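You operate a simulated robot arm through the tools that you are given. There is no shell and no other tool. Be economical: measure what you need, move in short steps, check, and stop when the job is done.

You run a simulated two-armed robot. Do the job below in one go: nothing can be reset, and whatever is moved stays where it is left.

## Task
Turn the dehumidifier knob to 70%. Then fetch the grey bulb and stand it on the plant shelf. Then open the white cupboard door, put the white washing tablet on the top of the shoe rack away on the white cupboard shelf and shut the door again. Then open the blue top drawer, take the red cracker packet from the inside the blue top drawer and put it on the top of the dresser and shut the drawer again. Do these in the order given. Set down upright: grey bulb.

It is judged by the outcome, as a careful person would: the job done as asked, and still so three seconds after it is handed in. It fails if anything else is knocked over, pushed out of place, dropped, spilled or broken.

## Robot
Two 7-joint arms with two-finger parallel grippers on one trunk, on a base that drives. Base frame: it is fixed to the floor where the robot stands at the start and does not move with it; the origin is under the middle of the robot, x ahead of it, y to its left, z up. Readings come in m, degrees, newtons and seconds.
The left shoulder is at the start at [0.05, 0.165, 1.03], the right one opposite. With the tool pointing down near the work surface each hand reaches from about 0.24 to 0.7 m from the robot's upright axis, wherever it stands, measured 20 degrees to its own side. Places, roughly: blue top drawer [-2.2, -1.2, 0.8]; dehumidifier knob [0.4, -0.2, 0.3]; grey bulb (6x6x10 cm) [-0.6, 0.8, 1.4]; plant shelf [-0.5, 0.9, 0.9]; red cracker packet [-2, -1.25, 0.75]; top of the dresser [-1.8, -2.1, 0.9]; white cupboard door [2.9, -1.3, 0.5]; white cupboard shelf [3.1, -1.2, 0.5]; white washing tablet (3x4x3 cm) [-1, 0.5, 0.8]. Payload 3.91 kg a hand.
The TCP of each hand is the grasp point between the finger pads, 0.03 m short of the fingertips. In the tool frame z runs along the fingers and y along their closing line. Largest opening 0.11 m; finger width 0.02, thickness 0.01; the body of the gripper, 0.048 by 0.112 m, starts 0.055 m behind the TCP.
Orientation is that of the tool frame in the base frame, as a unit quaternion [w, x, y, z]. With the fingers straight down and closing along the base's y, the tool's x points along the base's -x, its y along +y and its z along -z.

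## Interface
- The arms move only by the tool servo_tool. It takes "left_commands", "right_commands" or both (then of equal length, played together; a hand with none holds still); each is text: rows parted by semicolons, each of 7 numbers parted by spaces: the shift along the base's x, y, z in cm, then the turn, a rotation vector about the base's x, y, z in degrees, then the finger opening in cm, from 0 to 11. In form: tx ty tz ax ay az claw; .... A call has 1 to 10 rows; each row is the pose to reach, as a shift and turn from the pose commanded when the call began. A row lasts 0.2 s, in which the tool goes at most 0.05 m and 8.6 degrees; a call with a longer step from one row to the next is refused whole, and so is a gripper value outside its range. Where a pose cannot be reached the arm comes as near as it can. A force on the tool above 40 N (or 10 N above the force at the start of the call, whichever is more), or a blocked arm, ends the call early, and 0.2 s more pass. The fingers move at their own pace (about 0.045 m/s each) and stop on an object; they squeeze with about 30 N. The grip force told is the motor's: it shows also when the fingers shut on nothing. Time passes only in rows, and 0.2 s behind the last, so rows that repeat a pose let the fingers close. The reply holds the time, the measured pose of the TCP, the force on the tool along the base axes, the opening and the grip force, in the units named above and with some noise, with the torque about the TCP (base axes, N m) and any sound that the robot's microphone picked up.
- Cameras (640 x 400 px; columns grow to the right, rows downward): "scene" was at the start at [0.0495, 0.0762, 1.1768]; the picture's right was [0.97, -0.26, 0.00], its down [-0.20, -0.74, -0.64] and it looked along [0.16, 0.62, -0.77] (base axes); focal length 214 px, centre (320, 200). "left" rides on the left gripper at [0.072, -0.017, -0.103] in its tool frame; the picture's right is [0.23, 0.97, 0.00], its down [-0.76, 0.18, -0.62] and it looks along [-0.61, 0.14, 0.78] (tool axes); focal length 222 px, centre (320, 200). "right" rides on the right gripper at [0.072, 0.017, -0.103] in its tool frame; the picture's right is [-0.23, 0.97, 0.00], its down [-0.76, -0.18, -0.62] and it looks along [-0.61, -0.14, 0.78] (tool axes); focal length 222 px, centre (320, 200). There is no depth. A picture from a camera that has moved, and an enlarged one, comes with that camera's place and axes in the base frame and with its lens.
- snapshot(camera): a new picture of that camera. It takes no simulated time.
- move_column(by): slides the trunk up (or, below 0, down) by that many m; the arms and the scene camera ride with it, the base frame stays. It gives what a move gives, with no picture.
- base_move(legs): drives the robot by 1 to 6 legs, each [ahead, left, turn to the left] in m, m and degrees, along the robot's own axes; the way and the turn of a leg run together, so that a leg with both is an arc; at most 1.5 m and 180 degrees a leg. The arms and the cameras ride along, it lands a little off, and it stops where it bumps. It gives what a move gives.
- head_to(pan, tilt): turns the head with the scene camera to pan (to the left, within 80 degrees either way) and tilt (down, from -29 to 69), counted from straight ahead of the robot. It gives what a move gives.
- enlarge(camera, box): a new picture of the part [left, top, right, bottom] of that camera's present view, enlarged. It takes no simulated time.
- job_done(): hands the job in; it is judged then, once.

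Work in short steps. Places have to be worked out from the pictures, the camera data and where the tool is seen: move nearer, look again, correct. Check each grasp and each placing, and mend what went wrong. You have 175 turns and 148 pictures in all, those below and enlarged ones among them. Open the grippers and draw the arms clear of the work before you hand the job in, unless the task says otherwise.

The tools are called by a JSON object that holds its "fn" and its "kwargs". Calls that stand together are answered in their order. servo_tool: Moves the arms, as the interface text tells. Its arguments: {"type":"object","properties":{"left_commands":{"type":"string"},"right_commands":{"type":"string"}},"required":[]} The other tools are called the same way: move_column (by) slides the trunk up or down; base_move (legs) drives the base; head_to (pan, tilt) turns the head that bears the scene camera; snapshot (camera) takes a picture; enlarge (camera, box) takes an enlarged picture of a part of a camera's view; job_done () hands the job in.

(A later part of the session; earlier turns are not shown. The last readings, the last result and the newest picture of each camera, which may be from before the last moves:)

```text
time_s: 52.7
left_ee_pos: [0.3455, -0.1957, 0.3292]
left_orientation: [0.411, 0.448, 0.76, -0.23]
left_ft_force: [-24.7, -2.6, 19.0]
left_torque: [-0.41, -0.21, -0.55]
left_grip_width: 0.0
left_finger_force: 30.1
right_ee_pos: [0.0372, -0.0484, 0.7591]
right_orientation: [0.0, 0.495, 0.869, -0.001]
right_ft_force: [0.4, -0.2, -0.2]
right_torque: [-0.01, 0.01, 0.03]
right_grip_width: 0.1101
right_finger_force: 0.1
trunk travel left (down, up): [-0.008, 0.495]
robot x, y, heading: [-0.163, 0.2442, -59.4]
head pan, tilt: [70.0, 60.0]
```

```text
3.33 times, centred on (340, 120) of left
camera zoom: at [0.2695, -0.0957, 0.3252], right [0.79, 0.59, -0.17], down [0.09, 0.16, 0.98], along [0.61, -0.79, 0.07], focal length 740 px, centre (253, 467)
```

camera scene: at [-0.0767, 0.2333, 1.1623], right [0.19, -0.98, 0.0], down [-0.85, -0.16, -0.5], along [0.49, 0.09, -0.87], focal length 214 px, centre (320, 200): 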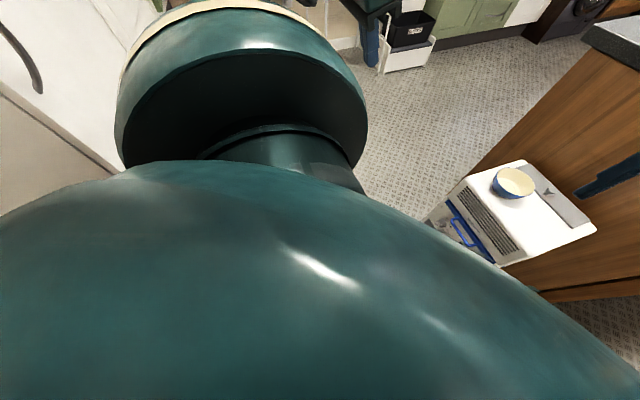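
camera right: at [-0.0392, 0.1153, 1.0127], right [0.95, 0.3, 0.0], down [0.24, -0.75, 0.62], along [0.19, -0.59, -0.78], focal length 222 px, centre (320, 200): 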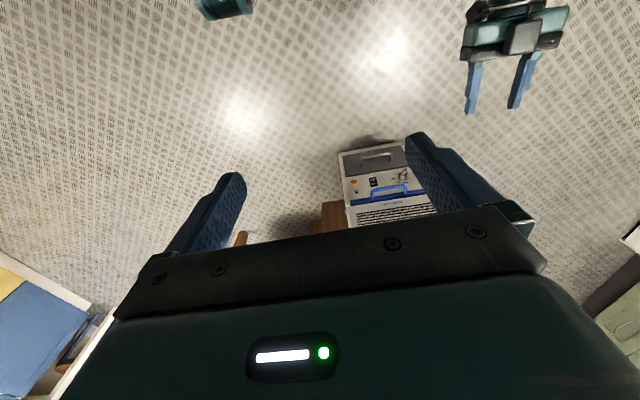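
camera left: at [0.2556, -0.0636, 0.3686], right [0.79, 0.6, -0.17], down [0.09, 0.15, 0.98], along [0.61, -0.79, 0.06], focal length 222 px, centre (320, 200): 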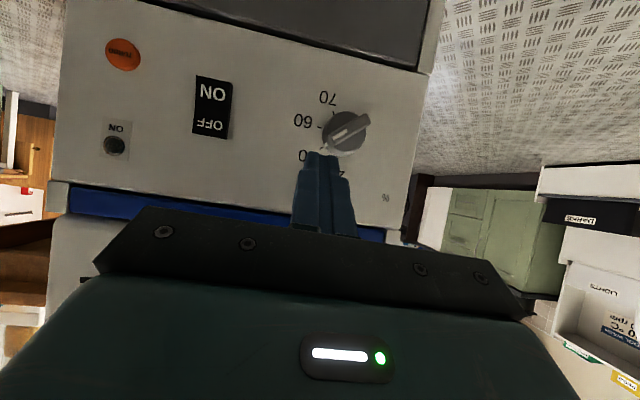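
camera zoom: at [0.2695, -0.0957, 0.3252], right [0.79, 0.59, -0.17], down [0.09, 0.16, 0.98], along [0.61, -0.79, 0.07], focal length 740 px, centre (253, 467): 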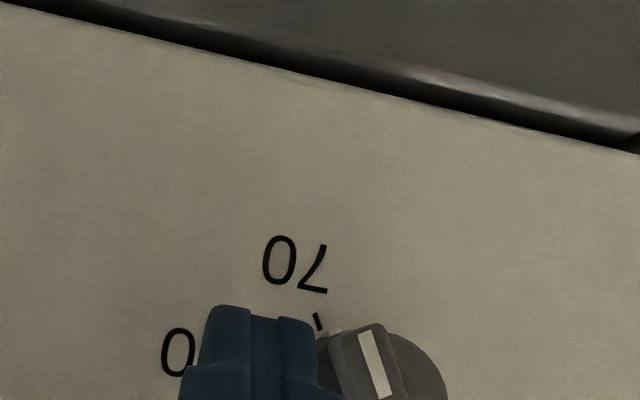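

The bar swung to near 70. I back off (right, then out) and look.

{"fn": "servo_tool", "kwargs": {"left_commands": "-1.3 -0.7 0 0 0 0 0; -3 2.2 0 0 0 0 0; -5 5.5 1 0 0 0 0; -6 9 3 0 0 0 0; -6 9 3 0 0 0 0"}}

{"fn": "enlarge", "kwargs": {"camera": "left", "box": [280, 60, 440, 180]}}

```text
time_s: 54.1
left_ee_pos: [0.3065, -0.1427, 0.4196]
left_orientation: [0.453, 0.432, 0.738, -0.25]
left_ft_force: [0.6, 0.6, -1.1]
left_torque: [0.01, -0.01, 0.0]
left_grip_width: 0.0002
left_finger_force: 30.2
right_ee_pos: [0.0316, -0.0486, 0.7654]
right_orientation: [0.006, 0.495, 0.869, 0.004]
right_ft_force: [0.3, -0.5, 0.5]
right_torque: [-0.02, -0.02, 0.01]
right_grip_width: 0.11
right_finger_force: 0.1
trunk travel left (down, up): [-0.008, 0.495]
robot x, y, heading: [-0.155, 0.2416, -59.3]
head pan, tilt: [70.0, 60.0]
stopped in row 5 (left hand): the arm was blocked; the commanded pose is now the measured one
```

```text
3.33 times, centred on (360, 120) of left
camera zoom: at [0.2296, -0.044, 0.403], right [0.79, 0.58, -0.18], down [0.04, 0.25, 0.97], along [0.61, -0.77, 0.18], focal length 740 px, centre (187, 467)
```

zoom: 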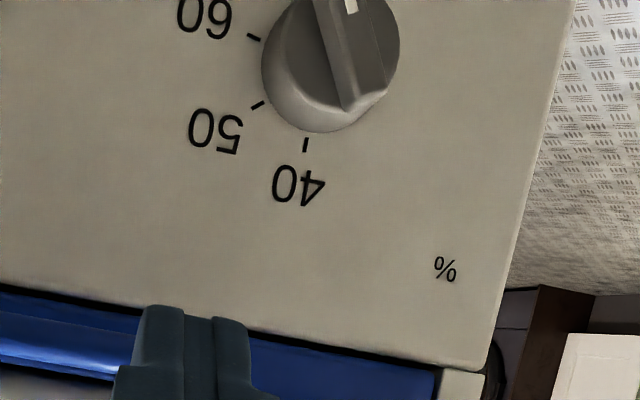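

The elbow touches the base again; I raise the trunk a bit and look at the knob.

{"fn": "move_column", "kwargs": {"by": 0.08}}

{"fn": "enlarge", "kwargs": {"camera": "left", "box": [280, 0, 440, 100]}}

```text
time_s: 55.3
left_ee_pos: [0.3082, -0.1418, 0.4882]
left_orientation: [0.448, 0.431, 0.741, -0.253]
left_ft_force: [-0.4, -0.3, 0.1]
left_torque: [0.01, -0.01, 0.03]
left_grip_width: 0.0
left_finger_force: 30.5
right_ee_pos: [0.0374, -0.0491, 0.8374]
right_orientation: [0.0, 0.495, 0.869, 0.0]
right_ft_force: [-0.5, 0.5, -1.1]
right_torque: [0.0, 0.0, -0.02]
right_grip_width: 0.1102
right_finger_force: 0.0
trunk travel left (down, up): [-0.088, 0.415]
robot x, y, heading: [-0.1584, 0.2464, -59.5]
head pan, tilt: [70.0, 60.0]
```

```text
4.00 times, centred on (360, 50) of left
camera zoom: at [0.2308, -0.0432, 0.4716], right [0.79, 0.58, -0.19], down [0.05, 0.25, 0.97], along [0.61, -0.78, 0.17], focal length 888 px, centre (160, 800)
```

zoom: 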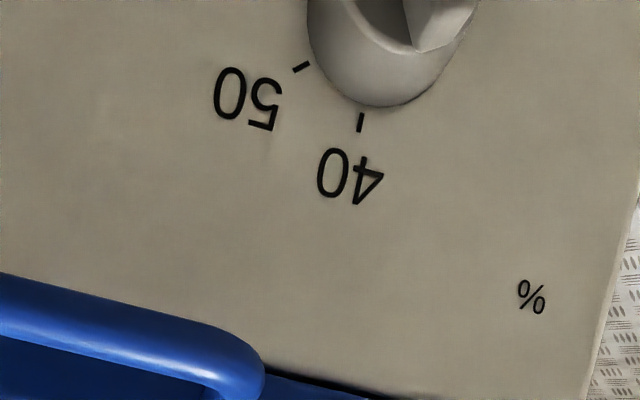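

Tilt the hand down again and pull back for a full view.

{"fn": "servo_tool", "kwargs": {"left_commands": "-1 2 0 5.1 3 0 0; -2 4 0 10.3 6.1 0 0; -3 5.5 0 15 9 0 0; -4 7 0 15 9 0 0; -4 7 0 15 9 0 0"}}

{"fn": "enlarge", "kwargs": {"camera": "left", "box": [260, 40, 420, 140]}}

```text
time_s: 56.5
left_ee_pos: [0.2689, -0.0711, 0.4893]
left_orientation: [0.328, 0.465, 0.801, -0.187]
left_ft_force: [0.5, -0.5, 0.9]
left_torque: [-0.03, 0.02, -0.03]
left_grip_width: 0.0004
left_finger_force: 29.9
right_ee_pos: [0.0377, -0.0491, 0.8374]
right_orientation: [-0.001, 0.495, 0.869, 0.0]
right_ft_force: [-0.1, -0.1, 0.0]
right_torque: [0.01, 0.01, 0.03]
right_grip_width: 0.1101
right_finger_force: 0.0
trunk travel left (down, up): [-0.088, 0.415]
robot x, y, heading: [-0.1587, 0.2436, -59.3]
head pan, tilt: [70.0, 60.0]
```

```text
4.00 times, centred on (340, 90) of left
camera zoom: at [0.192, 0.0265, 0.5107], right [0.76, 0.63, -0.15], down [0.2, -0.01, 0.98], along [0.61, -0.78, -0.13], focal length 888 px, centre (240, 640)
```

zoom: 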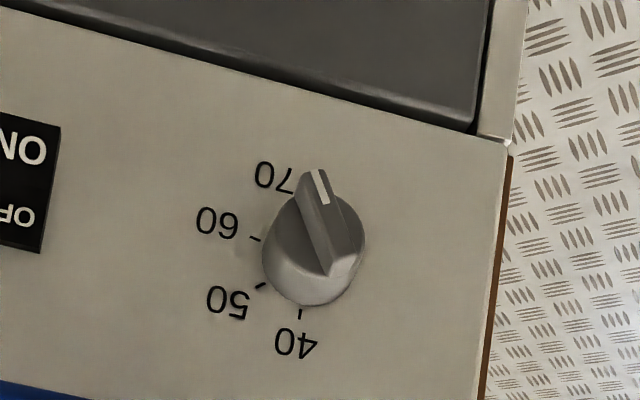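

The knob overshot slightly past 70. I zoom more to measure.

{"fn": "enlarge", "kwargs": {"camera": "left", "box": [304, 74, 360, 122]}}

```text
8.33 times, centred on (332, 98) of left
camera zoom: at [0.192, 0.0265, 0.5107], right [0.76, 0.63, -0.15], down [0.2, -0.01, 0.98], along [0.61, -0.78, -0.13], focal length 1851 px, centre (220, 1050)
```

zoom: 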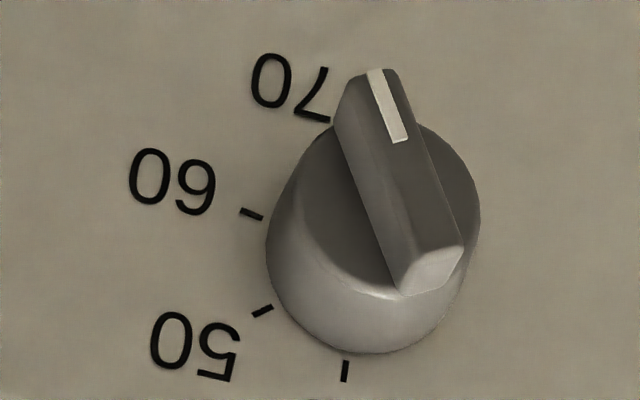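

The pointer is roughly 10° past the 70 tick. I'll nudge it back from the left in small steps: lower the trunk slightly and place the fingertips left-below the pointer, out of contact.

{"fn": "move_column", "kwargs": {"by": -0.04}}

{"fn": "servo_tool", "kwargs": {"left_commands": "3 0 0 -3.5 -2 0 0; 6 0 -2 -7 -4 0 0; 8.5 -2 -5 -10.5 -6 0 0; 10.6 -4.5 -9 -14 -8.3 0 0; 10.6 -6.8 -13.6 -14 -8.3 0 0; 10.6 -6.8 -13.6 -14 -8.3 0 0"}}

{"fn": "snapshot", "kwargs": {"camera": "left"}}

```text
time_s: 57.3
left_ee_pos: [0.2679, -0.072, 0.448]
left_orientation: [0.328, 0.465, 0.801, -0.187]
left_ft_force: [0.3, 0.5, -0.1]
left_torque: [-0.01, 0.0, 0.01]
left_grip_width: 0.0
left_finger_force: 30.1
right_ee_pos: [0.0383, -0.0495, 0.7981]
right_orientation: [-0.001, 0.495, 0.869, 0.0]
right_ft_force: [-0.2, -0.9, -0.1]
right_torque: [0.01, -0.02, -0.01]
right_grip_width: 0.1099
right_finger_force: 0.0
trunk travel left (down, up): [-0.048, 0.455]
robot x, y, heading: [-0.1554, 0.2436, -59.2]
head pan, tilt: [70.0, 60.0]
```

```text
refused: row 4 steps farther than a row can; nothing moved
```

```text
116 pictures are left
camera left: at [0.1921, 0.0263, 0.4706], right [0.76, 0.63, -0.15], down [0.2, -0.01, 0.98], along [0.61, -0.78, -0.13], focal length 222 px, centre (320, 200)
```

left: 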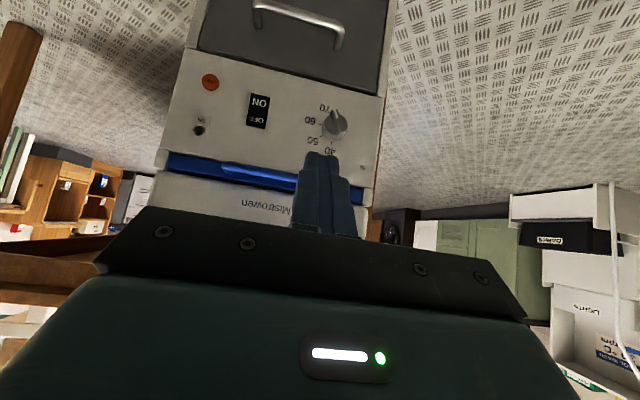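

One step was too long; I repeat with finer rows.

{"fn": "servo_tool", "kwargs": {"left_commands": "3 0 0 -3.5 -2 0 0; 6 0 -2 -7 -4 0 0; 8.5 -1.5 -4.5 -10.5 -6 0 0; 10 -3 -7.5 -14 -8.3 0 0; 10.6 -5 -10.6 -14 -8.3 0 0; 10.6 -6.8 -13.6 -14 -8.3 0 0; 10.6 -6.8 -13.6 -14 -8.3 0 0"}}

{"fn": "snapshot", "kwargs": {"camera": "left"}}

```text
time_s: 58.9
left_ee_pos: [0.3749, -0.1394, 0.3125]
left_orientation: [0.44, 0.433, 0.746, -0.249]
left_ft_force: [-1.1, -0.3, 0.2]
left_torque: [0.0, -0.02, -0.01]
left_grip_width: 0.0
left_finger_force: 29.7
right_ee_pos: [0.0371, -0.0488, 0.7983]
right_orientation: [0.0, 0.495, 0.869, 0.0]
right_ft_force: [-0.1, 0.0, -0.5]
right_torque: [-0.02, -0.05, 0.02]
right_grip_width: 0.11
right_finger_force: 0.0
trunk travel left (down, up): [-0.048, 0.455]
robot x, y, heading: [-0.1571, 0.2458, -59.4]
head pan, tilt: [70.0, 60.0]
```

```text
115 pictures are left
camera left: at [0.2978, -0.0409, 0.2998], right [0.79, 0.58, -0.19], down [0.06, 0.23, 0.97], along [0.61, -0.78, 0.15], focal length 222 px, centre (320, 200)
```

left: 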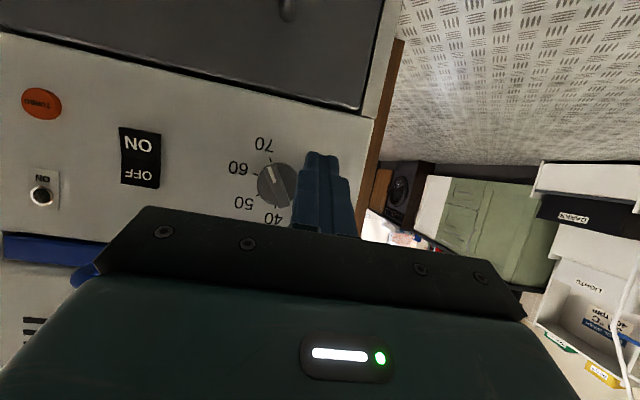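

Good frontal view. I zoom to measure the angle precisely, before nudging.

{"fn": "enlarge", "kwargs": {"camera": "left", "box": [220, 130, 320, 230]}}

{"fn": "servo_tool", "kwargs": {"left_commands": "0.9 -1.5 0 0 0 0 0; 1.8 -3 0 0 0 0 0; 1.4 -3.3 0 0 0 0 0; 0.9 -3.5 0 0 0 0 0; 0.5 -3.8 0 0 0 0 0; 0.5 -3.8 0 0 0 0 0"}}

{"fn": "enlarge", "kwargs": {"camera": "left", "box": [220, 130, 340, 230]}}

```text
4.00 times, centred on (270, 180) of left
camera zoom: at [0.2978, -0.0409, 0.2998], right [0.79, 0.58, -0.19], down [0.06, 0.23, 0.97], along [0.61, -0.78, 0.15], focal length 888 px, centre (520, 280)
```

zoom: 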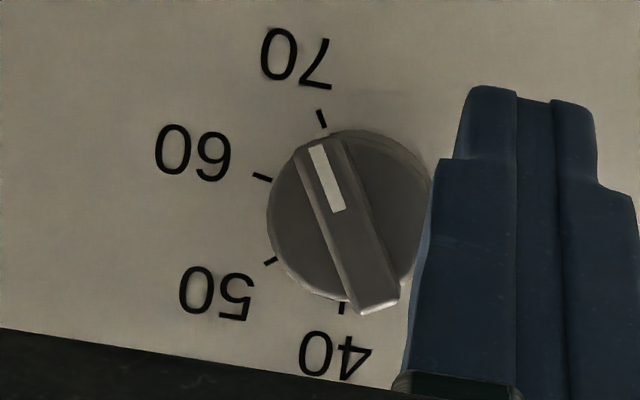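

```text
time_s: 60.3
left_ee_pos: [0.3795, -0.1762, 0.3083]
left_orientation: [0.437, 0.435, 0.748, -0.247]
left_ft_force: [0.2, 6.6, -9.6]
left_torque: [0.26, 0.05, 0.01]
left_grip_width: 0.0
left_finger_force: 30.2
right_ee_pos: [0.038, -0.0477, 0.798]
right_orientation: [-0.001, 0.495, 0.869, 0.0]
right_ft_force: [0.0, 0.1, 0.2]
right_torque: [0.0, -0.03, -0.03]
right_grip_width: 0.1102
right_finger_force: 0.1
trunk travel left (down, up): [-0.048, 0.455]
robot x, y, heading: [-0.1577, 0.2403, -59.4]
head pan, tilt: [70.0, 60.0]
```

```text
4.00 times, centred on (280, 180) of left
camera zoom: at [0.3019, -0.0767, 0.2956], right [0.79, 0.58, -0.19], down [0.06, 0.23, 0.97], along [0.61, -0.78, 0.14], focal length 888 px, centre (480, 280)
```

zoom: 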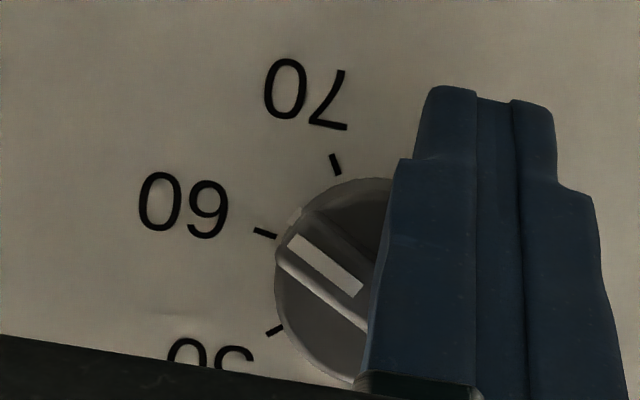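

The nudge from the left was too strong: the pointer is now near 60. I back off and repeat the downward stroke from the right, set 3 mm farther right.

{"fn": "servo_tool", "kwargs": {"left_commands": "0.9 0.5 0 0 0 0 0; 0 2.2 0 0 0 0 0; -1.1 3.9 1 0 0 0 0; -2 3.5 4 2 1.2 0 0; -4 2 6 4 2.4 0 0; -5 1.2 6 4 2.4 0 0; -5 1.2 6 4 2.4 0 0"}}

{"fn": "snapshot", "kwargs": {"camera": "left"}}

```text
time_s: 62.1
left_ee_pos: [0.3534, -0.1486, 0.369]
left_orientation: [0.416, 0.447, 0.763, -0.211]
left_ft_force: [0.1, 0.1, 0.1]
left_torque: [0.04, 0.04, 0.06]
left_grip_width: 0.0
left_finger_force: 30.3
right_ee_pos: [0.0379, -0.0475, 0.7977]
right_orientation: [0.0, 0.495, 0.869, -0.002]
right_ft_force: [-0.4, 0.3, -0.2]
right_torque: [-0.03, 0.02, 0.0]
right_grip_width: 0.11
right_finger_force: 0.1
trunk travel left (down, up): [-0.048, 0.455]
robot x, y, heading: [-0.1541, 0.2461, -59.3]
head pan, tilt: [70.0, 60.0]
stopped in row 7 (left hand): the arm was blocked; the commanded pose is now the measured one
```

```text
112 pictures are left
camera left: at [0.2737, -0.0498, 0.3647], right [0.78, 0.61, -0.14], down [0.07, 0.14, 0.99], along [0.63, -0.78, 0.07], focal length 222 px, centre (320, 200)
```

left: 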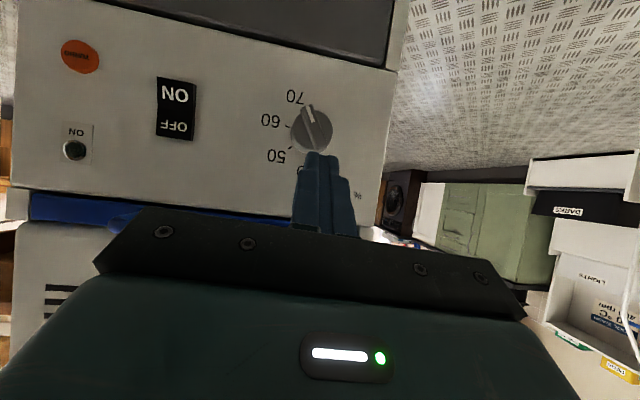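

The pointer appears near 70 again (dragged on withdrawal). Zoom to check.

{"fn": "enlarge", "kwargs": {"camera": "left", "box": [260, 80, 360, 160]}}

```text
5.00 times, centred on (310, 120) of left
camera zoom: at [0.2737, -0.0498, 0.3647], right [0.78, 0.61, -0.14], down [0.07, 0.14, 0.99], along [0.63, -0.78, 0.07], focal length 1111 px, centre (370, 600)
```

zoom: 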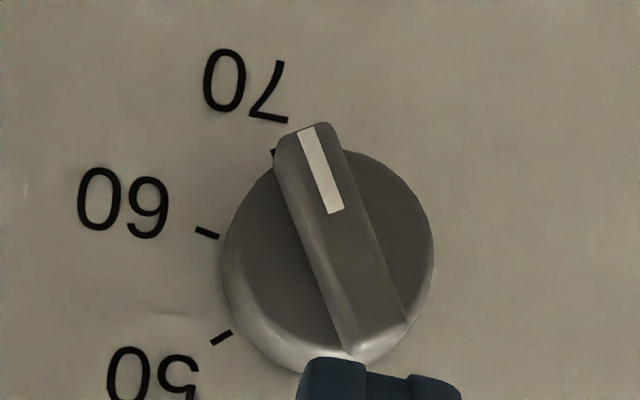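

Looks about at 70. I take the lower frontal view (hand to the left, clear of the knob) for a certain reading.

{"fn": "servo_tool", "kwargs": {"left_commands": "1 2 0 0 0 0 0; 2.2 2.5 -1 0 0 0 0; 2.2 1.5 -3 0 0 0 0; 2.2 1.5 -5 -4 -2.4 0 0; 2.2 1.5 -5 -4 -2.4 0 0"}}

{"fn": "enlarge", "kwargs": {"camera": "left", "box": [220, 120, 320, 220]}}

```text
time_s: 63.3
left_ee_pos: [0.3723, -0.1359, 0.3201]
left_orientation: [0.447, 0.436, 0.746, -0.232]
left_ft_force: [-0.5, 0.6, 0.0]
left_torque: [-0.03, -0.01, -0.03]
left_grip_width: 0.0
left_finger_force: 30.4
right_ee_pos: [0.0384, -0.0486, 0.7982]
right_orientation: [0.001, 0.494, 0.869, 0.0]
right_ft_force: [0.1, -1.0, 0.5]
right_torque: [-0.02, -0.01, 0.0]
right_grip_width: 0.1102
right_finger_force: 0.1
trunk travel left (down, up): [-0.048, 0.455]
robot x, y, heading: [-0.16, 0.2429, -59.3]
head pan, tilt: [70.0, 60.0]
```

```text
4.00 times, centred on (270, 170) of left
camera zoom: at [0.2935, -0.0379, 0.3064], right [0.78, 0.6, -0.15], down [0.03, 0.21, 0.98], along [0.62, -0.77, 0.15], focal length 888 px, centre (520, 320)
```

zoom: 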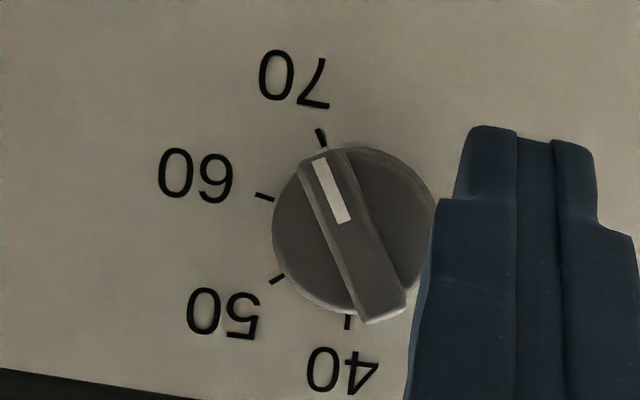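

The bar is parallel with the 70 tick: the knob is at 70%. I draw the hand out, raise the trunk and fold the arm back.

{"fn": "servo_tool", "kwargs": {"left_commands": "-1 2 0.5 0 0 0 0; -2 4 2 0 0 0 0; -2 4 2 0 0 0 0"}}

{"fn": "move_column", "kwargs": {"by": 0.2}}

{"fn": "servo_tool", "kwargs": {"left_commands": "-0.3 4 4.5 5.7 3.4 0 2; -0.6 8 9 11.5 6.9 0 4; -0.9 12 13.5 17.2 10.3 0 6; -1.2 16 18 23 13.7 0 8; -1.5 20 22.5 28.6 17.2 0 11; -1.8 24 27 34.4 20.6 0 11; -2 27 31 40 24 0 11; -2 29 35 46 27.5 0 11; -2 31 38 52 31 0 11; -2 31 40 52 31 0 11"}}

```text
time_s: 64.1
left_ee_pos: [0.3516, -0.097, 0.3386]
left_orientation: [0.447, 0.436, 0.747, -0.23]
left_ft_force: [0.6, 0.9, 0.0]
left_torque: [0.0, 0.0, 0.01]
left_grip_width: 0.0002
left_finger_force: 30.1
right_ee_pos: [0.0381, -0.0484, 0.7982]
right_orientation: [0.0, 0.495, 0.869, 0.0]
right_ft_force: [0.3, -0.7, 0.0]
right_torque: [0.0, 0.05, -0.03]
right_grip_width: 0.1101
right_finger_force: 0.2
trunk travel left (down, up): [-0.048, 0.455]
robot x, y, heading: [-0.1563, 0.243, -59.5]
head pan, tilt: [70.0, 60.0]
```

```text
time_s: 66.3
left_ee_pos: [0.3506, -0.0952, 0.5383]
left_orientation: [0.447, 0.436, 0.746, -0.23]
left_ft_force: [0.1, 0.6, 0.3]
left_torque: [-0.03, 0.02, 0.03]
left_grip_width: 0.0001
left_finger_force: 30.3
right_ee_pos: [0.0386, -0.0499, 0.9975]
right_orientation: [0.0, 0.495, 0.869, 0.0]
right_ft_force: [-0.3, 0.1, 0.2]
right_torque: [0.04, -0.01, 0.0]
right_grip_width: 0.1102
right_finger_force: 0.1
trunk travel left (down, up): [-0.248, 0.255]
robot x, y, heading: [-0.1569, 0.2441, -59.2]
head pan, tilt: [70.0, 60.0]
```

```text
refused: row 1 steps farther than a row can; nothing moved
```

Too-long rows; I repeat with smaller steps.

{"fn": "servo_tool", "kwargs": {"left_commands": "-0.2 2.7 3.6 5.2 3.1 0 2; -0.4 5.4 7.2 10.4 6.2 0 4; -0.6 8.1 10.8 15.6 9.3 0 6; -0.8 10.8 14.4 20.8 12.4 0 8; -1 13.5 18 26 15.5 0 11; -1.2 16.2 21.6 31.2 18.6 0 11; -1.4 18.9 25.2 36.4 21.7 0 11; -1.6 21.6 28.8 41.6 24.8 0 11; -1.8 24.3 32.4 46.8 27.9 0 11; -2 27 36 52 31 0 11"}}

{"fn": "base_move", "kwargs": {"legs": [[0, 0, 149]]}}

{"fn": "head_to", "kwargs": {"pan": 0, "tilt": 15}}

{"fn": "snapshot", "kwargs": {"camera": "scene"}}

```text
time_s: 68.5
left_ee_pos: [0.3314, 0.1756, 0.8994]
left_orientation: [0.004, 0.51, 0.86, 0.012]
left_ft_force: [0.0, -0.4, -0.4]
left_torque: [0.01, 0.0, 0.0]
left_grip_width: 0.1099
left_finger_force: 0.0
right_ee_pos: [0.037, -0.0491, 0.9984]
right_orientation: [0.001, 0.494, 0.87, 0.0]
right_ft_force: [-0.3, 0.1, 1.2]
right_torque: [0.01, -0.01, -0.03]
right_grip_width: 0.1099
right_finger_force: 0.1
trunk travel left (down, up): [-0.248, 0.255]
robot x, y, heading: [-0.1581, 0.2471, -59.3]
head pan, tilt: [70.0, 60.0]
```

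```text
time_s: 74.9
left_ee_pos: [-0.5287, 0.5713, 0.8994]
left_orientation: [-0.009, -0.677, 0.736, 0.008]
left_ft_force: [0.5, -0.4, -0.1]
left_torque: [-0.01, 0.0, -0.02]
left_grip_width: 0.11
left_finger_force: 0.0
right_ee_pos: [-0.1598, 0.5966, 0.9985]
right_orientation: [0.0, -0.691, 0.723, 0.0]
right_ft_force: [-0.1, -1.1, 1.0]
right_torque: [-0.01, 0.01, 0.0]
right_grip_width: 0.1102
right_finger_force: 0.0
trunk travel left (down, up): [-0.248, 0.255]
robot x, y, heading: [-0.1615, 0.2444, 87.3]
head pan, tilt: [70.0, 60.0]
```

```text
time_s: 76.3
left_ee_pos: [-0.5283, 0.5713, 0.8999]
left_orientation: [-0.009, -0.677, 0.736, 0.008]
left_ft_force: [-0.6, -0.4, -0.2]
left_torque: [0.01, 0.03, -0.03]
left_grip_width: 0.11
left_finger_force: 0.1
right_ee_pos: [-0.1602, 0.5964, 0.998]
right_orientation: [0.0, -0.691, 0.723, -0.001]
right_ft_force: [-1.6, 0.3, 0.1]
right_torque: [-0.01, 0.01, -0.01]
right_grip_width: 0.1101
right_finger_force: 0.0
trunk travel left (down, up): [-0.248, 0.255]
robot x, y, heading: [-0.1578, 0.2475, 87.3]
head pan, tilt: [0.0, 15.0]
```

```text
109 pictures are left
camera scene: at [-0.1515, 0.3687, 1.2286], right [1.0, -0.04, 0.0], down [-0.01, -0.26, -0.97], along [0.04, 0.96, -0.26], focal length 214 px, centre (320, 200)
```

scene: 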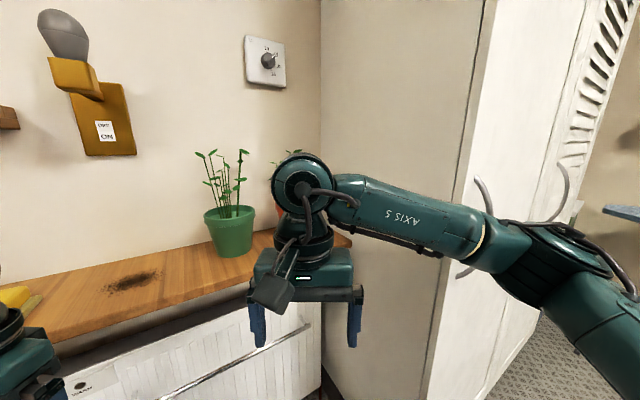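

The bulb sits in a wall holder; the shelf has free space left of the plants. I check what stands to the left before driving there.

{"fn": "move_column", "kwargs": {"by": 0.25}}

{"fn": "head_to", "kwargs": {"pan": 50, "tilt": 35}}

{"fn": "snapshot", "kwargs": {"camera": "scene"}}

```text
time_s: 78.9
left_ee_pos: [-0.5285, 0.5716, 1.1495]
left_orientation: [-0.009, -0.677, 0.736, 0.008]
left_ft_force: [-0.2, 0.7, 0.9]
left_torque: [0.02, 0.03, -0.03]
left_grip_width: 0.11
left_finger_force: 0.1
right_ee_pos: [-0.1601, 0.5957, 1.2488]
right_orientation: [0.0, -0.691, 0.722, 0.0]
right_ft_force: [-0.1, 0.0, -0.5]
right_torque: [0.01, -0.03, 0.01]
right_grip_width: 0.1101
right_finger_force: 0.1
trunk travel left (down, up): [-0.498, 0.005]
robot x, y, heading: [-0.1592, 0.2483, 87.6]
head pan, tilt: [0.0, 15.0]
```

```text
time_s: 80.1
left_ee_pos: [-0.5287, 0.5715, 1.1493]
left_orientation: [-0.01, -0.677, 0.736, 0.008]
left_ft_force: [0.2, -0.1, -0.2]
left_torque: [-0.02, 0.03, -0.01]
left_grip_width: 0.1103
left_finger_force: 0.0
right_ee_pos: [-0.1597, 0.5966, 1.2481]
right_orientation: [0.0, -0.691, 0.723, -0.001]
right_ft_force: [-0.5, -0.1, 0.4]
right_torque: [-0.01, -0.01, -0.01]
right_grip_width: 0.11
right_finger_force: 0.1
trunk travel left (down, up): [-0.498, 0.005]
robot x, y, heading: [-0.157, 0.2489, 87.6]
head pan, tilt: [50.0, 35.0]
```

```text
108 pictures are left
camera scene: at [-0.2205, 0.3351, 1.4467], right [0.68, 0.74, 0.0], down [0.42, -0.39, -0.82], along [-0.6, 0.56, -0.57], focal length 214 px, centre (320, 200)
```

scene: 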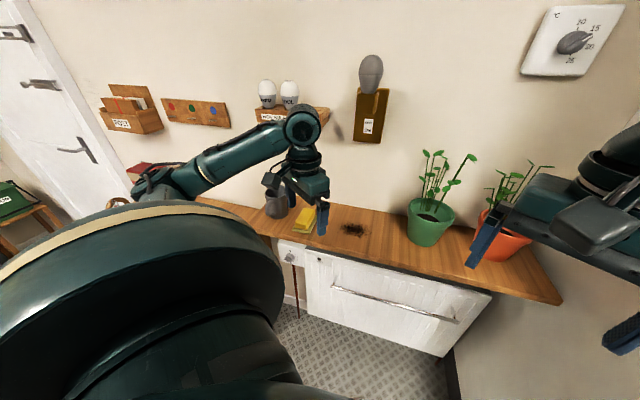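

Zoom in on the bulb to judge shape.

{"fn": "enlarge", "kwargs": {"camera": "scene", "box": [330, 40, 420, 150]}}

{"fn": "head_to", "kwargs": {"pan": 80, "tilt": 45}}

{"fn": "snapshot", "kwargs": {"camera": "scene"}}

```text
3.64 times, centred on (375, 95) of scene
camera zoom: at [-0.2205, 0.3351, 1.4467], right [0.68, 0.74, 0.0], down [0.42, -0.39, -0.82], along [-0.6, 0.56, -0.57], focal length 780 px, centre (120, 582)
```

zoom: 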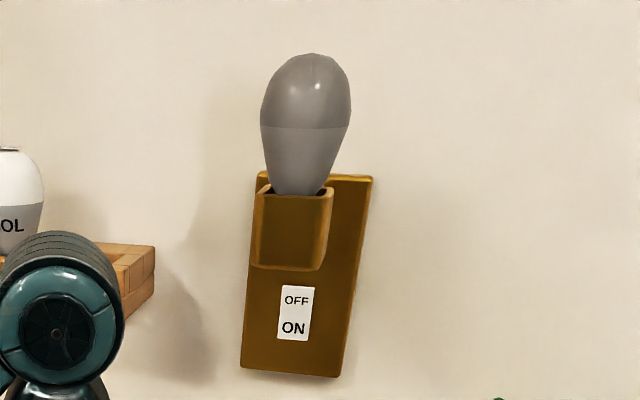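

```text
time_s: 81.0
left_ee_pos: [-0.5275, 0.5713, 1.1503]
left_orientation: [-0.009, -0.677, 0.736, 0.008]
left_ft_force: [1.0, -0.2, 0.0]
left_torque: [0.03, -0.03, 0.0]
left_grip_width: 0.1101
left_finger_force: 0.1
right_ee_pos: [-0.1608, 0.5961, 1.2476]
right_orientation: [0.0, -0.691, 0.723, 0.0]
right_ft_force: [-0.2, -0.2, 0.1]
right_torque: [-0.02, -0.02, -0.01]
right_grip_width: 0.1098
right_finger_force: 0.0
trunk travel left (down, up): [-0.498, 0.005]
robot x, y, heading: [-0.1549, 0.2449, 87.4]
head pan, tilt: [80.0, 45.0]
```

```text
106 pictures are left
camera scene: at [-0.2351, 0.2932, 1.4318], right [0.22, 0.98, 0.0], down [0.69, -0.15, -0.71], along [-0.69, 0.16, -0.71], focal length 214 px, centre (320, 200)
```

scene: 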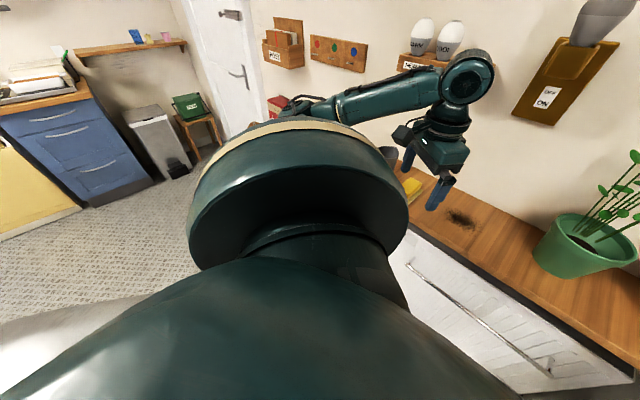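

The bulb tapers into the holder's cup. I turn 17° left and move slightly closer so it lies in the left hand's good sector.

{"fn": "base_move", "kwargs": {"legs": [[0, 0, 17], [0.05, 0, 0]]}}

{"fn": "head_to", "kwargs": {"pan": 25, "tilt": 20}}

{"fn": "snapshot", "kwargs": {"camera": "scene"}}

```text
time_s: 82.9
left_ee_pos: [-0.6209, 0.4988, 1.1492]
left_orientation: [0.011, 0.778, -0.629, -0.005]
left_ft_force: [-0.9, 0.6, -0.8]
left_torque: [-0.02, 0.02, -0.04]
left_grip_width: 0.1099
left_finger_force: 0.1
right_ee_pos: [-0.2761, 0.6313, 1.2473]
right_orientation: [0.0, 0.79, -0.613, 0.001]
right_ft_force: [0.5, 0.0, 0.2]
right_torque: [-0.05, -0.01, 0.03]
right_grip_width: 0.1099
right_finger_force: 0.0
trunk travel left (down, up): [-0.498, 0.005]
robot x, y, heading: [-0.1725, 0.2957, 104.1]
head pan, tilt: [80.0, 45.0]
```

```text
time_s: 84.2
left_ee_pos: [-0.6197, 0.4994, 1.1488]
left_orientation: [0.011, 0.778, -0.628, -0.006]
left_ft_force: [0.3, -0.2, 0.1]
left_torque: [0.01, 0.01, 0.0]
left_grip_width: 0.1097
left_finger_force: 0.1
right_ee_pos: [-0.2751, 0.6286, 1.2474]
right_orientation: [0.0, 0.789, -0.614, 0.0]
right_ft_force: [0.2, -0.8, -0.4]
right_torque: [-0.01, -0.03, 0.02]
right_grip_width: 0.1101
right_finger_force: 0.1
trunk travel left (down, up): [-0.498, 0.005]
robot x, y, heading: [-0.1689, 0.2969, 104.1]
head pan, tilt: [25.0, 20.0]
```

```text
105 pictures are left
camera scene: at [-0.236, 0.3959, 1.4705], right [0.77, 0.63, 0.0], down [0.22, -0.26, -0.94], along [-0.6, 0.73, -0.34], focal length 214 px, centre (320, 200)
```

scene: 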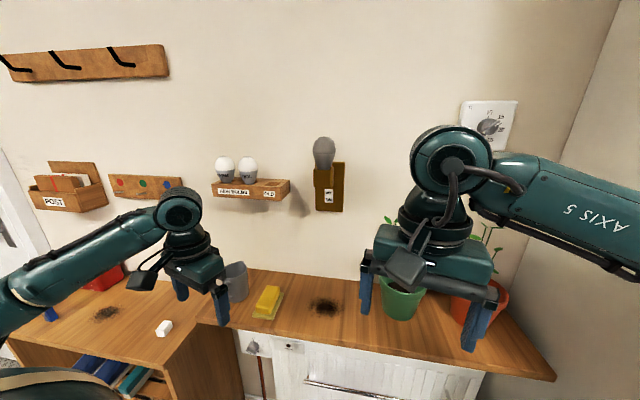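

The washing tablet on the shoe rack is visible too. I raise the left hand toward the bulb, tilting it 60°, to a standoff for a closer look.

{"fn": "servo_tool", "kwargs": {"left_commands": "0.5 1 3.9 5.8 1.4 0 11; 1 2 7.8 11.6 2.9 0 11; 1.5 3 11.7 17.5 4.3 0 11; 2 4.5 15.5 23.3 5.8 0 11; 2.5 6 19.5 29.1 7.2 0 11; 3 7.5 23.4 34.9 8.7 0 11; 3.5 9 27.3 40.7 10.1 0 11; 4 10.5 31 46.6 11.6 0 11; 4.5 12 33.6 52.4 13 0 11; 5 14 33.6 58.2 14.5 0 11"}}

{"fn": "snapshot", "kwargs": {"camera": "left"}}

{"fn": "snapshot", "kwargs": {"camera": "scene"}}

```text
time_s: 86.4
left_ee_pos: [-0.5701, 0.6384, 1.4871]
left_orientation: [-0.292, 0.678, -0.539, -0.405]
left_ft_force: [0.2, -0.8, -0.1]
left_torque: [-0.02, -0.03, -0.01]
left_grip_width: 0.1102
left_finger_force: 0.1
right_ee_pos: [-0.2756, 0.6303, 1.248]
right_orientation: [0.0, 0.789, -0.614, 0.001]
right_ft_force: [0.3, 0.8, 0.0]
right_torque: [0.0, -0.01, -0.03]
right_grip_width: 0.1102
right_finger_force: 0.1
trunk travel left (down, up): [-0.498, 0.005]
robot x, y, heading: [-0.1698, 0.2928, 104.1]
head pan, tilt: [25.0, 20.0]
```

```text
104 pictures are left
camera left: at [-0.5232, 0.519, 1.4745], right [-0.92, -0.35, -0.16], down [-0.1, -0.19, 0.98], along [-0.37, 0.92, 0.14], focal length 222 px, centre (320, 200)
```

left: 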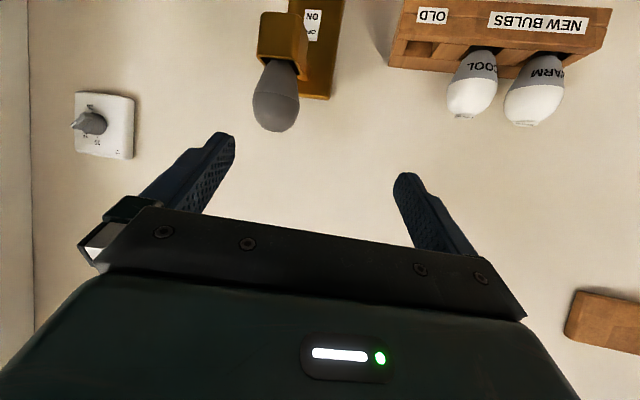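

```text
103 pictures are left
camera scene: at [-0.236, 0.3965, 1.4704], right [0.77, 0.63, 0.0], down [0.22, -0.27, -0.94], along [-0.6, 0.73, -0.34], focal length 214 px, centre (320, 200)
```

scene: 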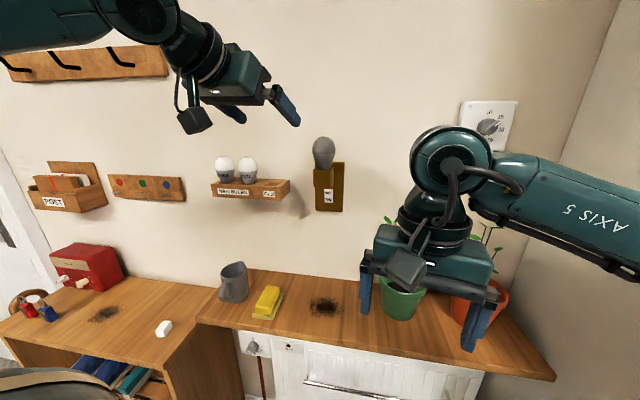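

Triangulated bulb centre ≈ (-0.562,0.808,1.40). I align on the approach line, then move in and close.

{"fn": "servo_tool", "kwargs": {"left_commands": "1 3.5 -1.4 0 0 0 11; 2 7 -2.8 0 0 0 11; 2.7 10.3 -4.2 0 0 0 11; 2.7 10.3 -4.2 0 0 0 11"}}

{"fn": "snapshot", "kwargs": {"camera": "left"}}

```text
time_s: 87.4
left_ee_pos: [-0.5443, 0.74, 1.4444]
left_orientation: [-0.293, 0.678, -0.54, -0.404]
left_ft_force: [-0.3, -0.4, 0.6]
left_torque: [0.01, 0.0, -0.02]
left_grip_width: 0.1103
left_finger_force: 0.0
right_ee_pos: [-0.2755, 0.6293, 1.2476]
right_orientation: [0.0, 0.789, -0.614, 0.0]
right_ft_force: [0.8, 0.7, 0.4]
right_torque: [0.01, -0.01, 0.0]
right_grip_width: 0.11
right_finger_force: 0.1
trunk travel left (down, up): [-0.498, 0.005]
robot x, y, heading: [-0.1687, 0.2962, 104.3]
head pan, tilt: [25.0, 20.0]
```

```text
102 pictures are left
camera left: at [-0.4968, 0.6202, 1.4318], right [-0.92, -0.35, -0.16], down [-0.1, -0.19, 0.98], along [-0.37, 0.92, 0.14], focal length 222 px, centre (320, 200)
```

left: 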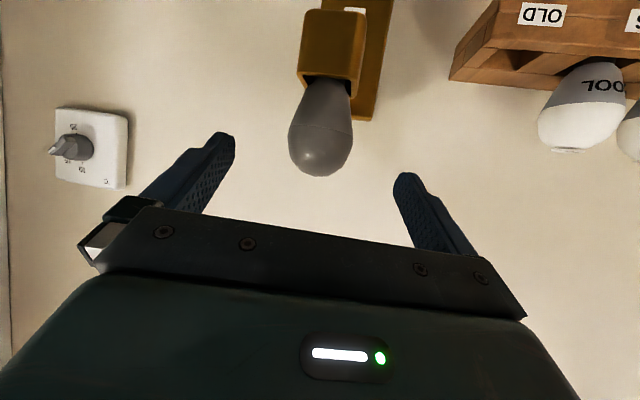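

Consistent. Move in and close the fingers on the bulb.

{"fn": "servo_tool", "kwargs": {"left_commands": "-0.6 2.3 -1.1 0 0 0 11; -1.2 4.6 -2.3 0 0 0 11; -1.8 6.8 -3.4 0 0 0 11; -1.8 6.8 -3.4 0 0 0 8; -1.8 6.8 -3.4 0 0 0 5; -1.8 6.8 -3.4 0 0 0 3; -1.8 6.8 -3.4 0 0 0 3; -1.8 6.8 -3.4 0 0 0 3; -1.8 6.8 -3.4 0 0 0 3"}}

{"fn": "snapshot", "kwargs": {"camera": "left"}}

```text
time_s: 89.4
left_ee_pos: [-0.5617, 0.8093, 1.4099]
left_orientation: [-0.293, 0.678, -0.539, -0.405]
left_ft_force: [-1.3, 1.0, 0.6]
left_torque: [-0.01, 0.0, 0.0]
left_grip_width: 0.0542
left_finger_force: 30.2
right_ee_pos: [-0.2752, 0.6309, 1.2475]
right_orientation: [0.001, 0.789, -0.614, 0.0]
right_ft_force: [0.5, 0.1, 0.3]
right_torque: [-0.01, 0.01, 0.01]
right_grip_width: 0.11
right_finger_force: 0.1
trunk travel left (down, up): [-0.498, 0.005]
robot x, y, heading: [-0.1686, 0.2967, 104.3]
head pan, tilt: [25.0, 20.0]
```

```text
101 pictures are left
camera left: at [-0.5148, 0.6902, 1.3976], right [-0.92, -0.35, -0.16], down [-0.1, -0.18, 0.98], along [-0.37, 0.92, 0.14], focal length 222 px, centre (320, 200)
```

left: 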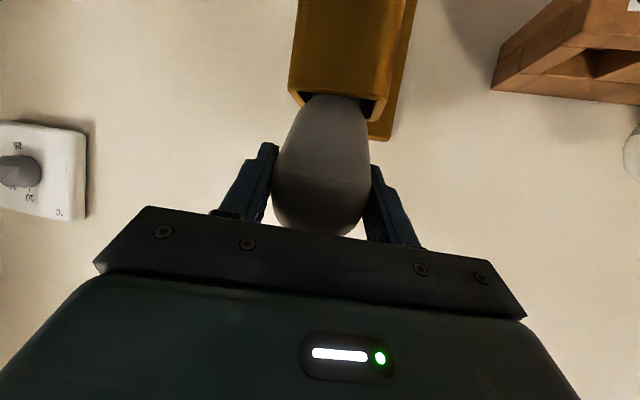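

Gripped (5.4 cm wide). Lift straight up out of the cup, then draw back.

{"fn": "servo_tool", "kwargs": {"left_commands": "0 0 2 0 0 0 3; 0 0 4 0 0 0 3; 0 0 6 0 0 0 3; 0 0 8 0 0 0 3; 0.5 -2 9 0 0 0 3; 1 -5 9 0 0 0 3; 2 -9 9 0 0 0 3; 3 -13 9 0 0 0 3; 3 -13 9 0 0 0 3"}}

{"fn": "snapshot", "kwargs": {"camera": "left"}}

{"fn": "snapshot", "kwargs": {"camera": "scene"}}

```text
time_s: 91.4
left_ee_pos: [-0.5324, 0.6782, 1.4977]
left_orientation: [-0.292, 0.679, -0.54, -0.403]
left_ft_force: [0.2, 0.2, 0.0]
left_torque: [0.04, -0.02, 0.0]
left_grip_width: 0.0547
left_finger_force: 30.5
right_ee_pos: [-0.2761, 0.6311, 1.2467]
right_orientation: [0.0, 0.789, -0.614, 0.0]
right_ft_force: [0.5, 0.8, -0.7]
right_torque: [-0.01, 0.02, 0.0]
right_grip_width: 0.1101
right_finger_force: 0.0
trunk travel left (down, up): [-0.498, 0.005]
robot x, y, heading: [-0.1697, 0.2929, 104.3]
head pan, tilt: [25.0, 20.0]
```

```text
100 pictures are left
camera left: at [-0.4845, 0.5597, 1.486], right [-0.92, -0.35, -0.16], down [-0.1, -0.18, 0.98], along [-0.38, 0.92, 0.13], focal length 222 px, centre (320, 200)
```

left: 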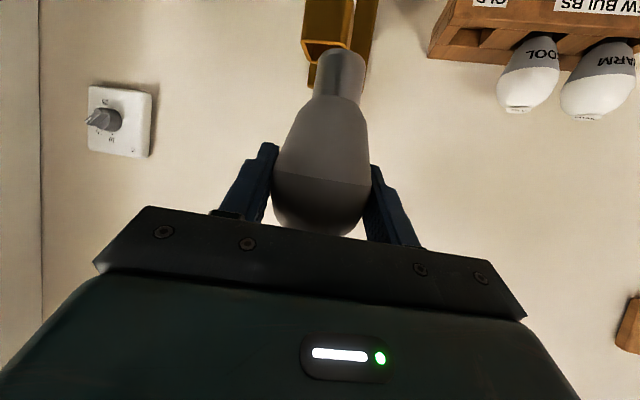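

```text
99 pictures are left
camera scene: at [-0.236, 0.397, 1.4704], right [0.77, 0.63, 0.0], down [0.22, -0.27, -0.94], along [-0.6, 0.73, -0.34], focal length 214 px, centre (320, 200)
```

scene: 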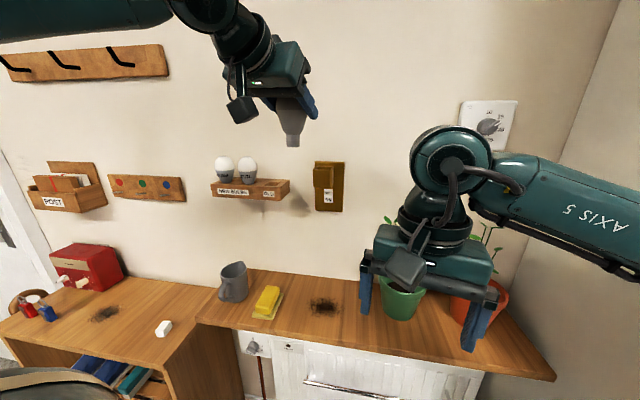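

The bulb is held upright (its base ≈7 cm below the TCP). I lower the trunk, then bring the bulb down in front of the wall holder's line to above the shelf.

{"fn": "move_column", "kwargs": {"by": -0.25}}

{"fn": "servo_tool", "kwargs": {"left_commands": "0 0 -4 0 0 0 3; 0 0 -8 0 0 0 3; 0 0 -12 0 0 0 3; 0 0 -16 0 0 0 3; 0 3 -19 0 0 0 3; 0 7 -19.5 0 0 0 3; 0 10 -19.5 0 0 0 3; 0 13 -19.5 0 0 0 3; 0 13 -19.5 0 0 0 3"}}

{"fn": "head_to", "kwargs": {"pan": 25, "tilt": 30}}

{"fn": "snapshot", "kwargs": {"camera": "scene"}}

{"fn": "snapshot", "kwargs": {"camera": "left"}}

```text
time_s: 94.0
left_ee_pos: [-0.5312, 0.6775, 1.2485]
left_orientation: [-0.292, 0.678, -0.54, -0.403]
left_ft_force: [-0.7, -0.2, -0.7]
left_torque: [0.05, -0.03, -0.03]
left_grip_width: 0.0544
left_finger_force: 29.8
right_ee_pos: [-0.2753, 0.6307, 0.9981]
right_orientation: [0.0, 0.789, -0.614, 0.0]
right_ft_force: [-0.5, -0.2, -0.7]
right_torque: [-0.03, 0.0, -0.02]
right_grip_width: 0.11
right_finger_force: 0.0
trunk travel left (down, up): [-0.248, 0.255]
robot x, y, heading: [-0.1665, 0.2927, 104.3]
head pan, tilt: [25.0, 20.0]
```

```text
time_s: 96.0
left_ee_pos: [-0.5319, 0.8074, 1.0538]
left_orientation: [-0.293, 0.678, -0.54, -0.404]
left_ft_force: [0.1, 0.2, -0.3]
left_torque: [0.0, -0.01, -0.02]
left_grip_width: 0.0542
left_finger_force: 30.2
right_ee_pos: [-0.2748, 0.6297, 0.9987]
right_orientation: [-0.001, 0.79, -0.613, 0.0]
right_ft_force: [-0.2, -0.2, -0.1]
right_torque: [0.0, -0.02, -0.03]
right_grip_width: 0.11
right_finger_force: 0.0
trunk travel left (down, up): [-0.248, 0.255]
robot x, y, heading: [-0.1685, 0.2946, 104.1]
head pan, tilt: [25.0, 20.0]
```

```text
time_s: 96.7
left_ee_pos: [-0.531, 0.8073, 1.0541]
left_orientation: [-0.292, 0.679, -0.54, -0.403]
left_ft_force: [0.6, -0.3, -1.0]
left_torque: [0.02, -0.01, -0.03]
left_grip_width: 0.0546
left_finger_force: 30.5
right_ee_pos: [-0.2755, 0.6289, 0.9982]
right_orientation: [-0.001, 0.79, -0.613, 0.0]
right_ft_force: [0.5, -0.4, 0.5]
right_torque: [-0.04, -0.01, -0.01]
right_grip_width: 0.1101
right_finger_force: 0.0
trunk travel left (down, up): [-0.248, 0.255]
robot x, y, heading: [-0.1696, 0.2955, 104.4]
head pan, tilt: [25.0, 30.0]
```

```text
98 pictures are left
camera scene: at [-0.2343, 0.394, 1.2045], right [0.77, 0.63, 0.0], down [0.32, -0.39, -0.87], along [-0.55, 0.67, -0.5], focal length 214 px, centre (320, 200)
```

scene: 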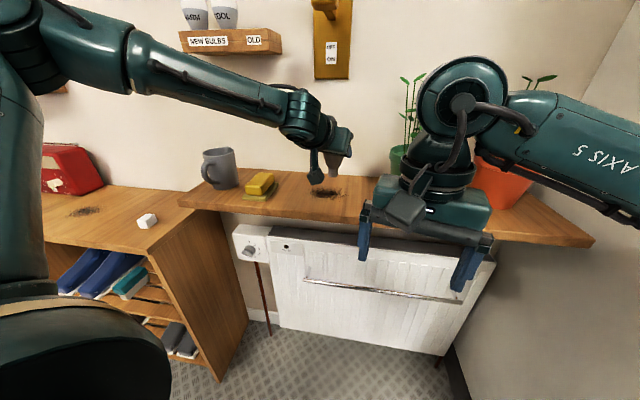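

```text
97 pictures are left
camera left: at [-0.4841, 0.688, 1.0421], right [-0.92, -0.35, -0.16], down [-0.1, -0.18, 0.98], along [-0.37, 0.92, 0.14], focal length 222 px, centre (320, 200)
```

left: 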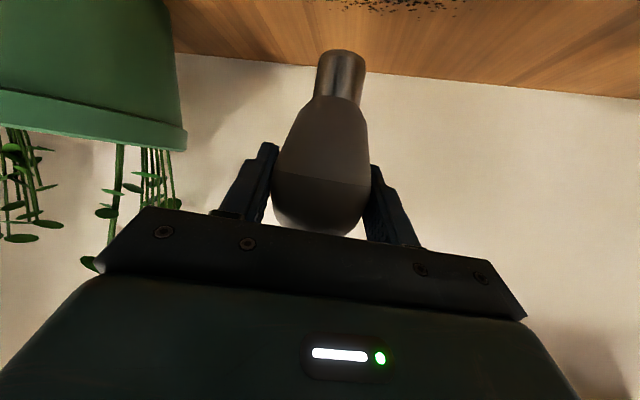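

The bulb hangs over the free spot. I lower slowly until it touches.

{"fn": "servo_tool", "kwargs": {"left_commands": "0 0 -1.5 0 0 0 3; 0 0 -3 0 0 0 3; 0 0 -4.5 0 0 0 3; 0 0 -5.5 0 0 0 3; 0 0 -6.5 0 0 0 3; 0 0 -7 0 0 0 3; 0 0 -7.5 0 0 0 3; 0 0 -8 0 0 0 3"}}

{"fn": "snapshot", "kwargs": {"camera": "left"}}

```text
time_s: 98.5
left_ee_pos: [-0.532, 0.8073, 0.9661]
left_orientation: [-0.288, 0.681, -0.542, -0.399]
left_ft_force: [-1.0, 1.1, -1.0]
left_torque: [-0.06, 0.0, -0.02]
left_grip_width: 0.0253
left_finger_force: 2.4
right_ee_pos: [-0.2766, 0.631, 0.996]
right_orientation: [0.0, 0.79, -0.613, 0.001]
right_ft_force: [0.4, 1.0, 0.5]
right_torque: [-0.01, -0.01, 0.0]
right_grip_width: 0.1098
right_finger_force: 0.1
trunk travel left (down, up): [-0.248, 0.255]
robot x, y, heading: [-0.1677, 0.2931, 104.2]
head pan, tilt: [25.0, 30.0]
```

```text
96 pictures are left
camera left: at [-0.4851, 0.6883, 0.9559], right [-0.92, -0.36, -0.16], down [-0.1, -0.17, 0.98], along [-0.38, 0.92, 0.12], focal length 222 px, centre (320, 200)
```

left: 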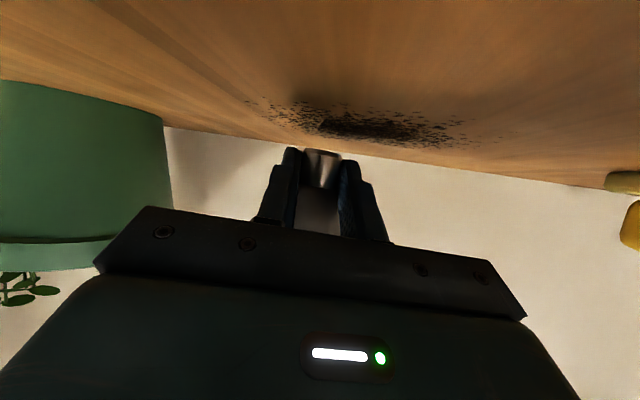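

The bulb seems to have slid up between the fingers as it touched. I look from the scene camera.

{"fn": "enlarge", "kwargs": {"camera": "scene", "box": [270, 110, 390, 210]}}

```text
4.00 times, centred on (330, 160) of scene
camera zoom: at [-0.2352, 0.3949, 1.2036], right [0.77, 0.63, 0.0], down [0.32, -0.39, -0.87], along [-0.55, 0.67, -0.5], focal length 858 px, centre (280, 360)
```

zoom: 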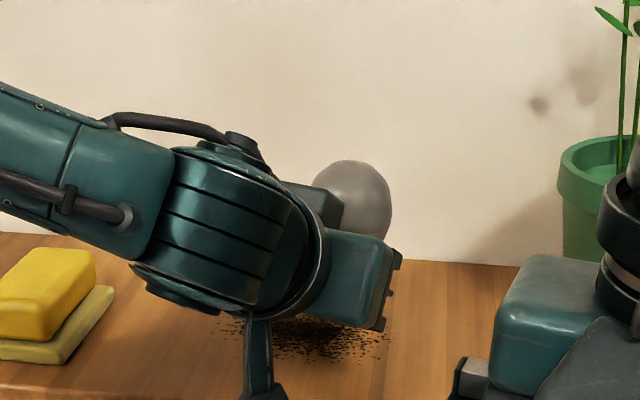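

I let the fingers settle and read forces to learn whether the base rests on the shelf.

{"fn": "servo_tool", "kwargs": {"left_commands": "0 0 0 0 0 0 2.4; 0 0 0 0 0 0 2.4; 0 0 0 0 0 0 2.4"}}

{"fn": "enlarge", "kwargs": {"camera": "left", "box": [220, 80, 420, 240]}}

```text
time_s: 99.3
left_ee_pos: [-0.5313, 0.8089, 0.9734]
left_orientation: [-0.293, 0.678, -0.539, -0.404]
left_ft_force: [0.1, 0.8, 0.3]
left_torque: [0.0, 0.01, 0.04]
left_grip_width: 0.0253
left_finger_force: 17.8
right_ee_pos: [-0.2754, 0.6297, 0.9981]
right_orientation: [0.001, 0.79, -0.614, 0.001]
right_ft_force: [0.5, -0.7, 0.9]
right_torque: [-0.03, 0.0, 0.04]
right_grip_width: 0.1102
right_finger_force: 0.0
trunk travel left (down, up): [-0.248, 0.255]
robot x, y, heading: [-0.1717, 0.2903, 104.0]
head pan, tilt: [25.0, 30.0]
```

```text
2.50 times, centred on (320, 160) of left
camera zoom: at [-0.4842, 0.6894, 0.9611], right [-0.92, -0.35, -0.16], down [-0.1, -0.18, 0.98], along [-0.37, 0.92, 0.14], focal length 555 px, centre (320, 300)
```

zoom: 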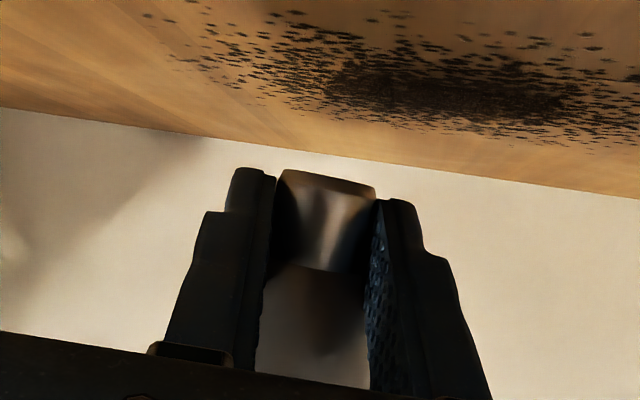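

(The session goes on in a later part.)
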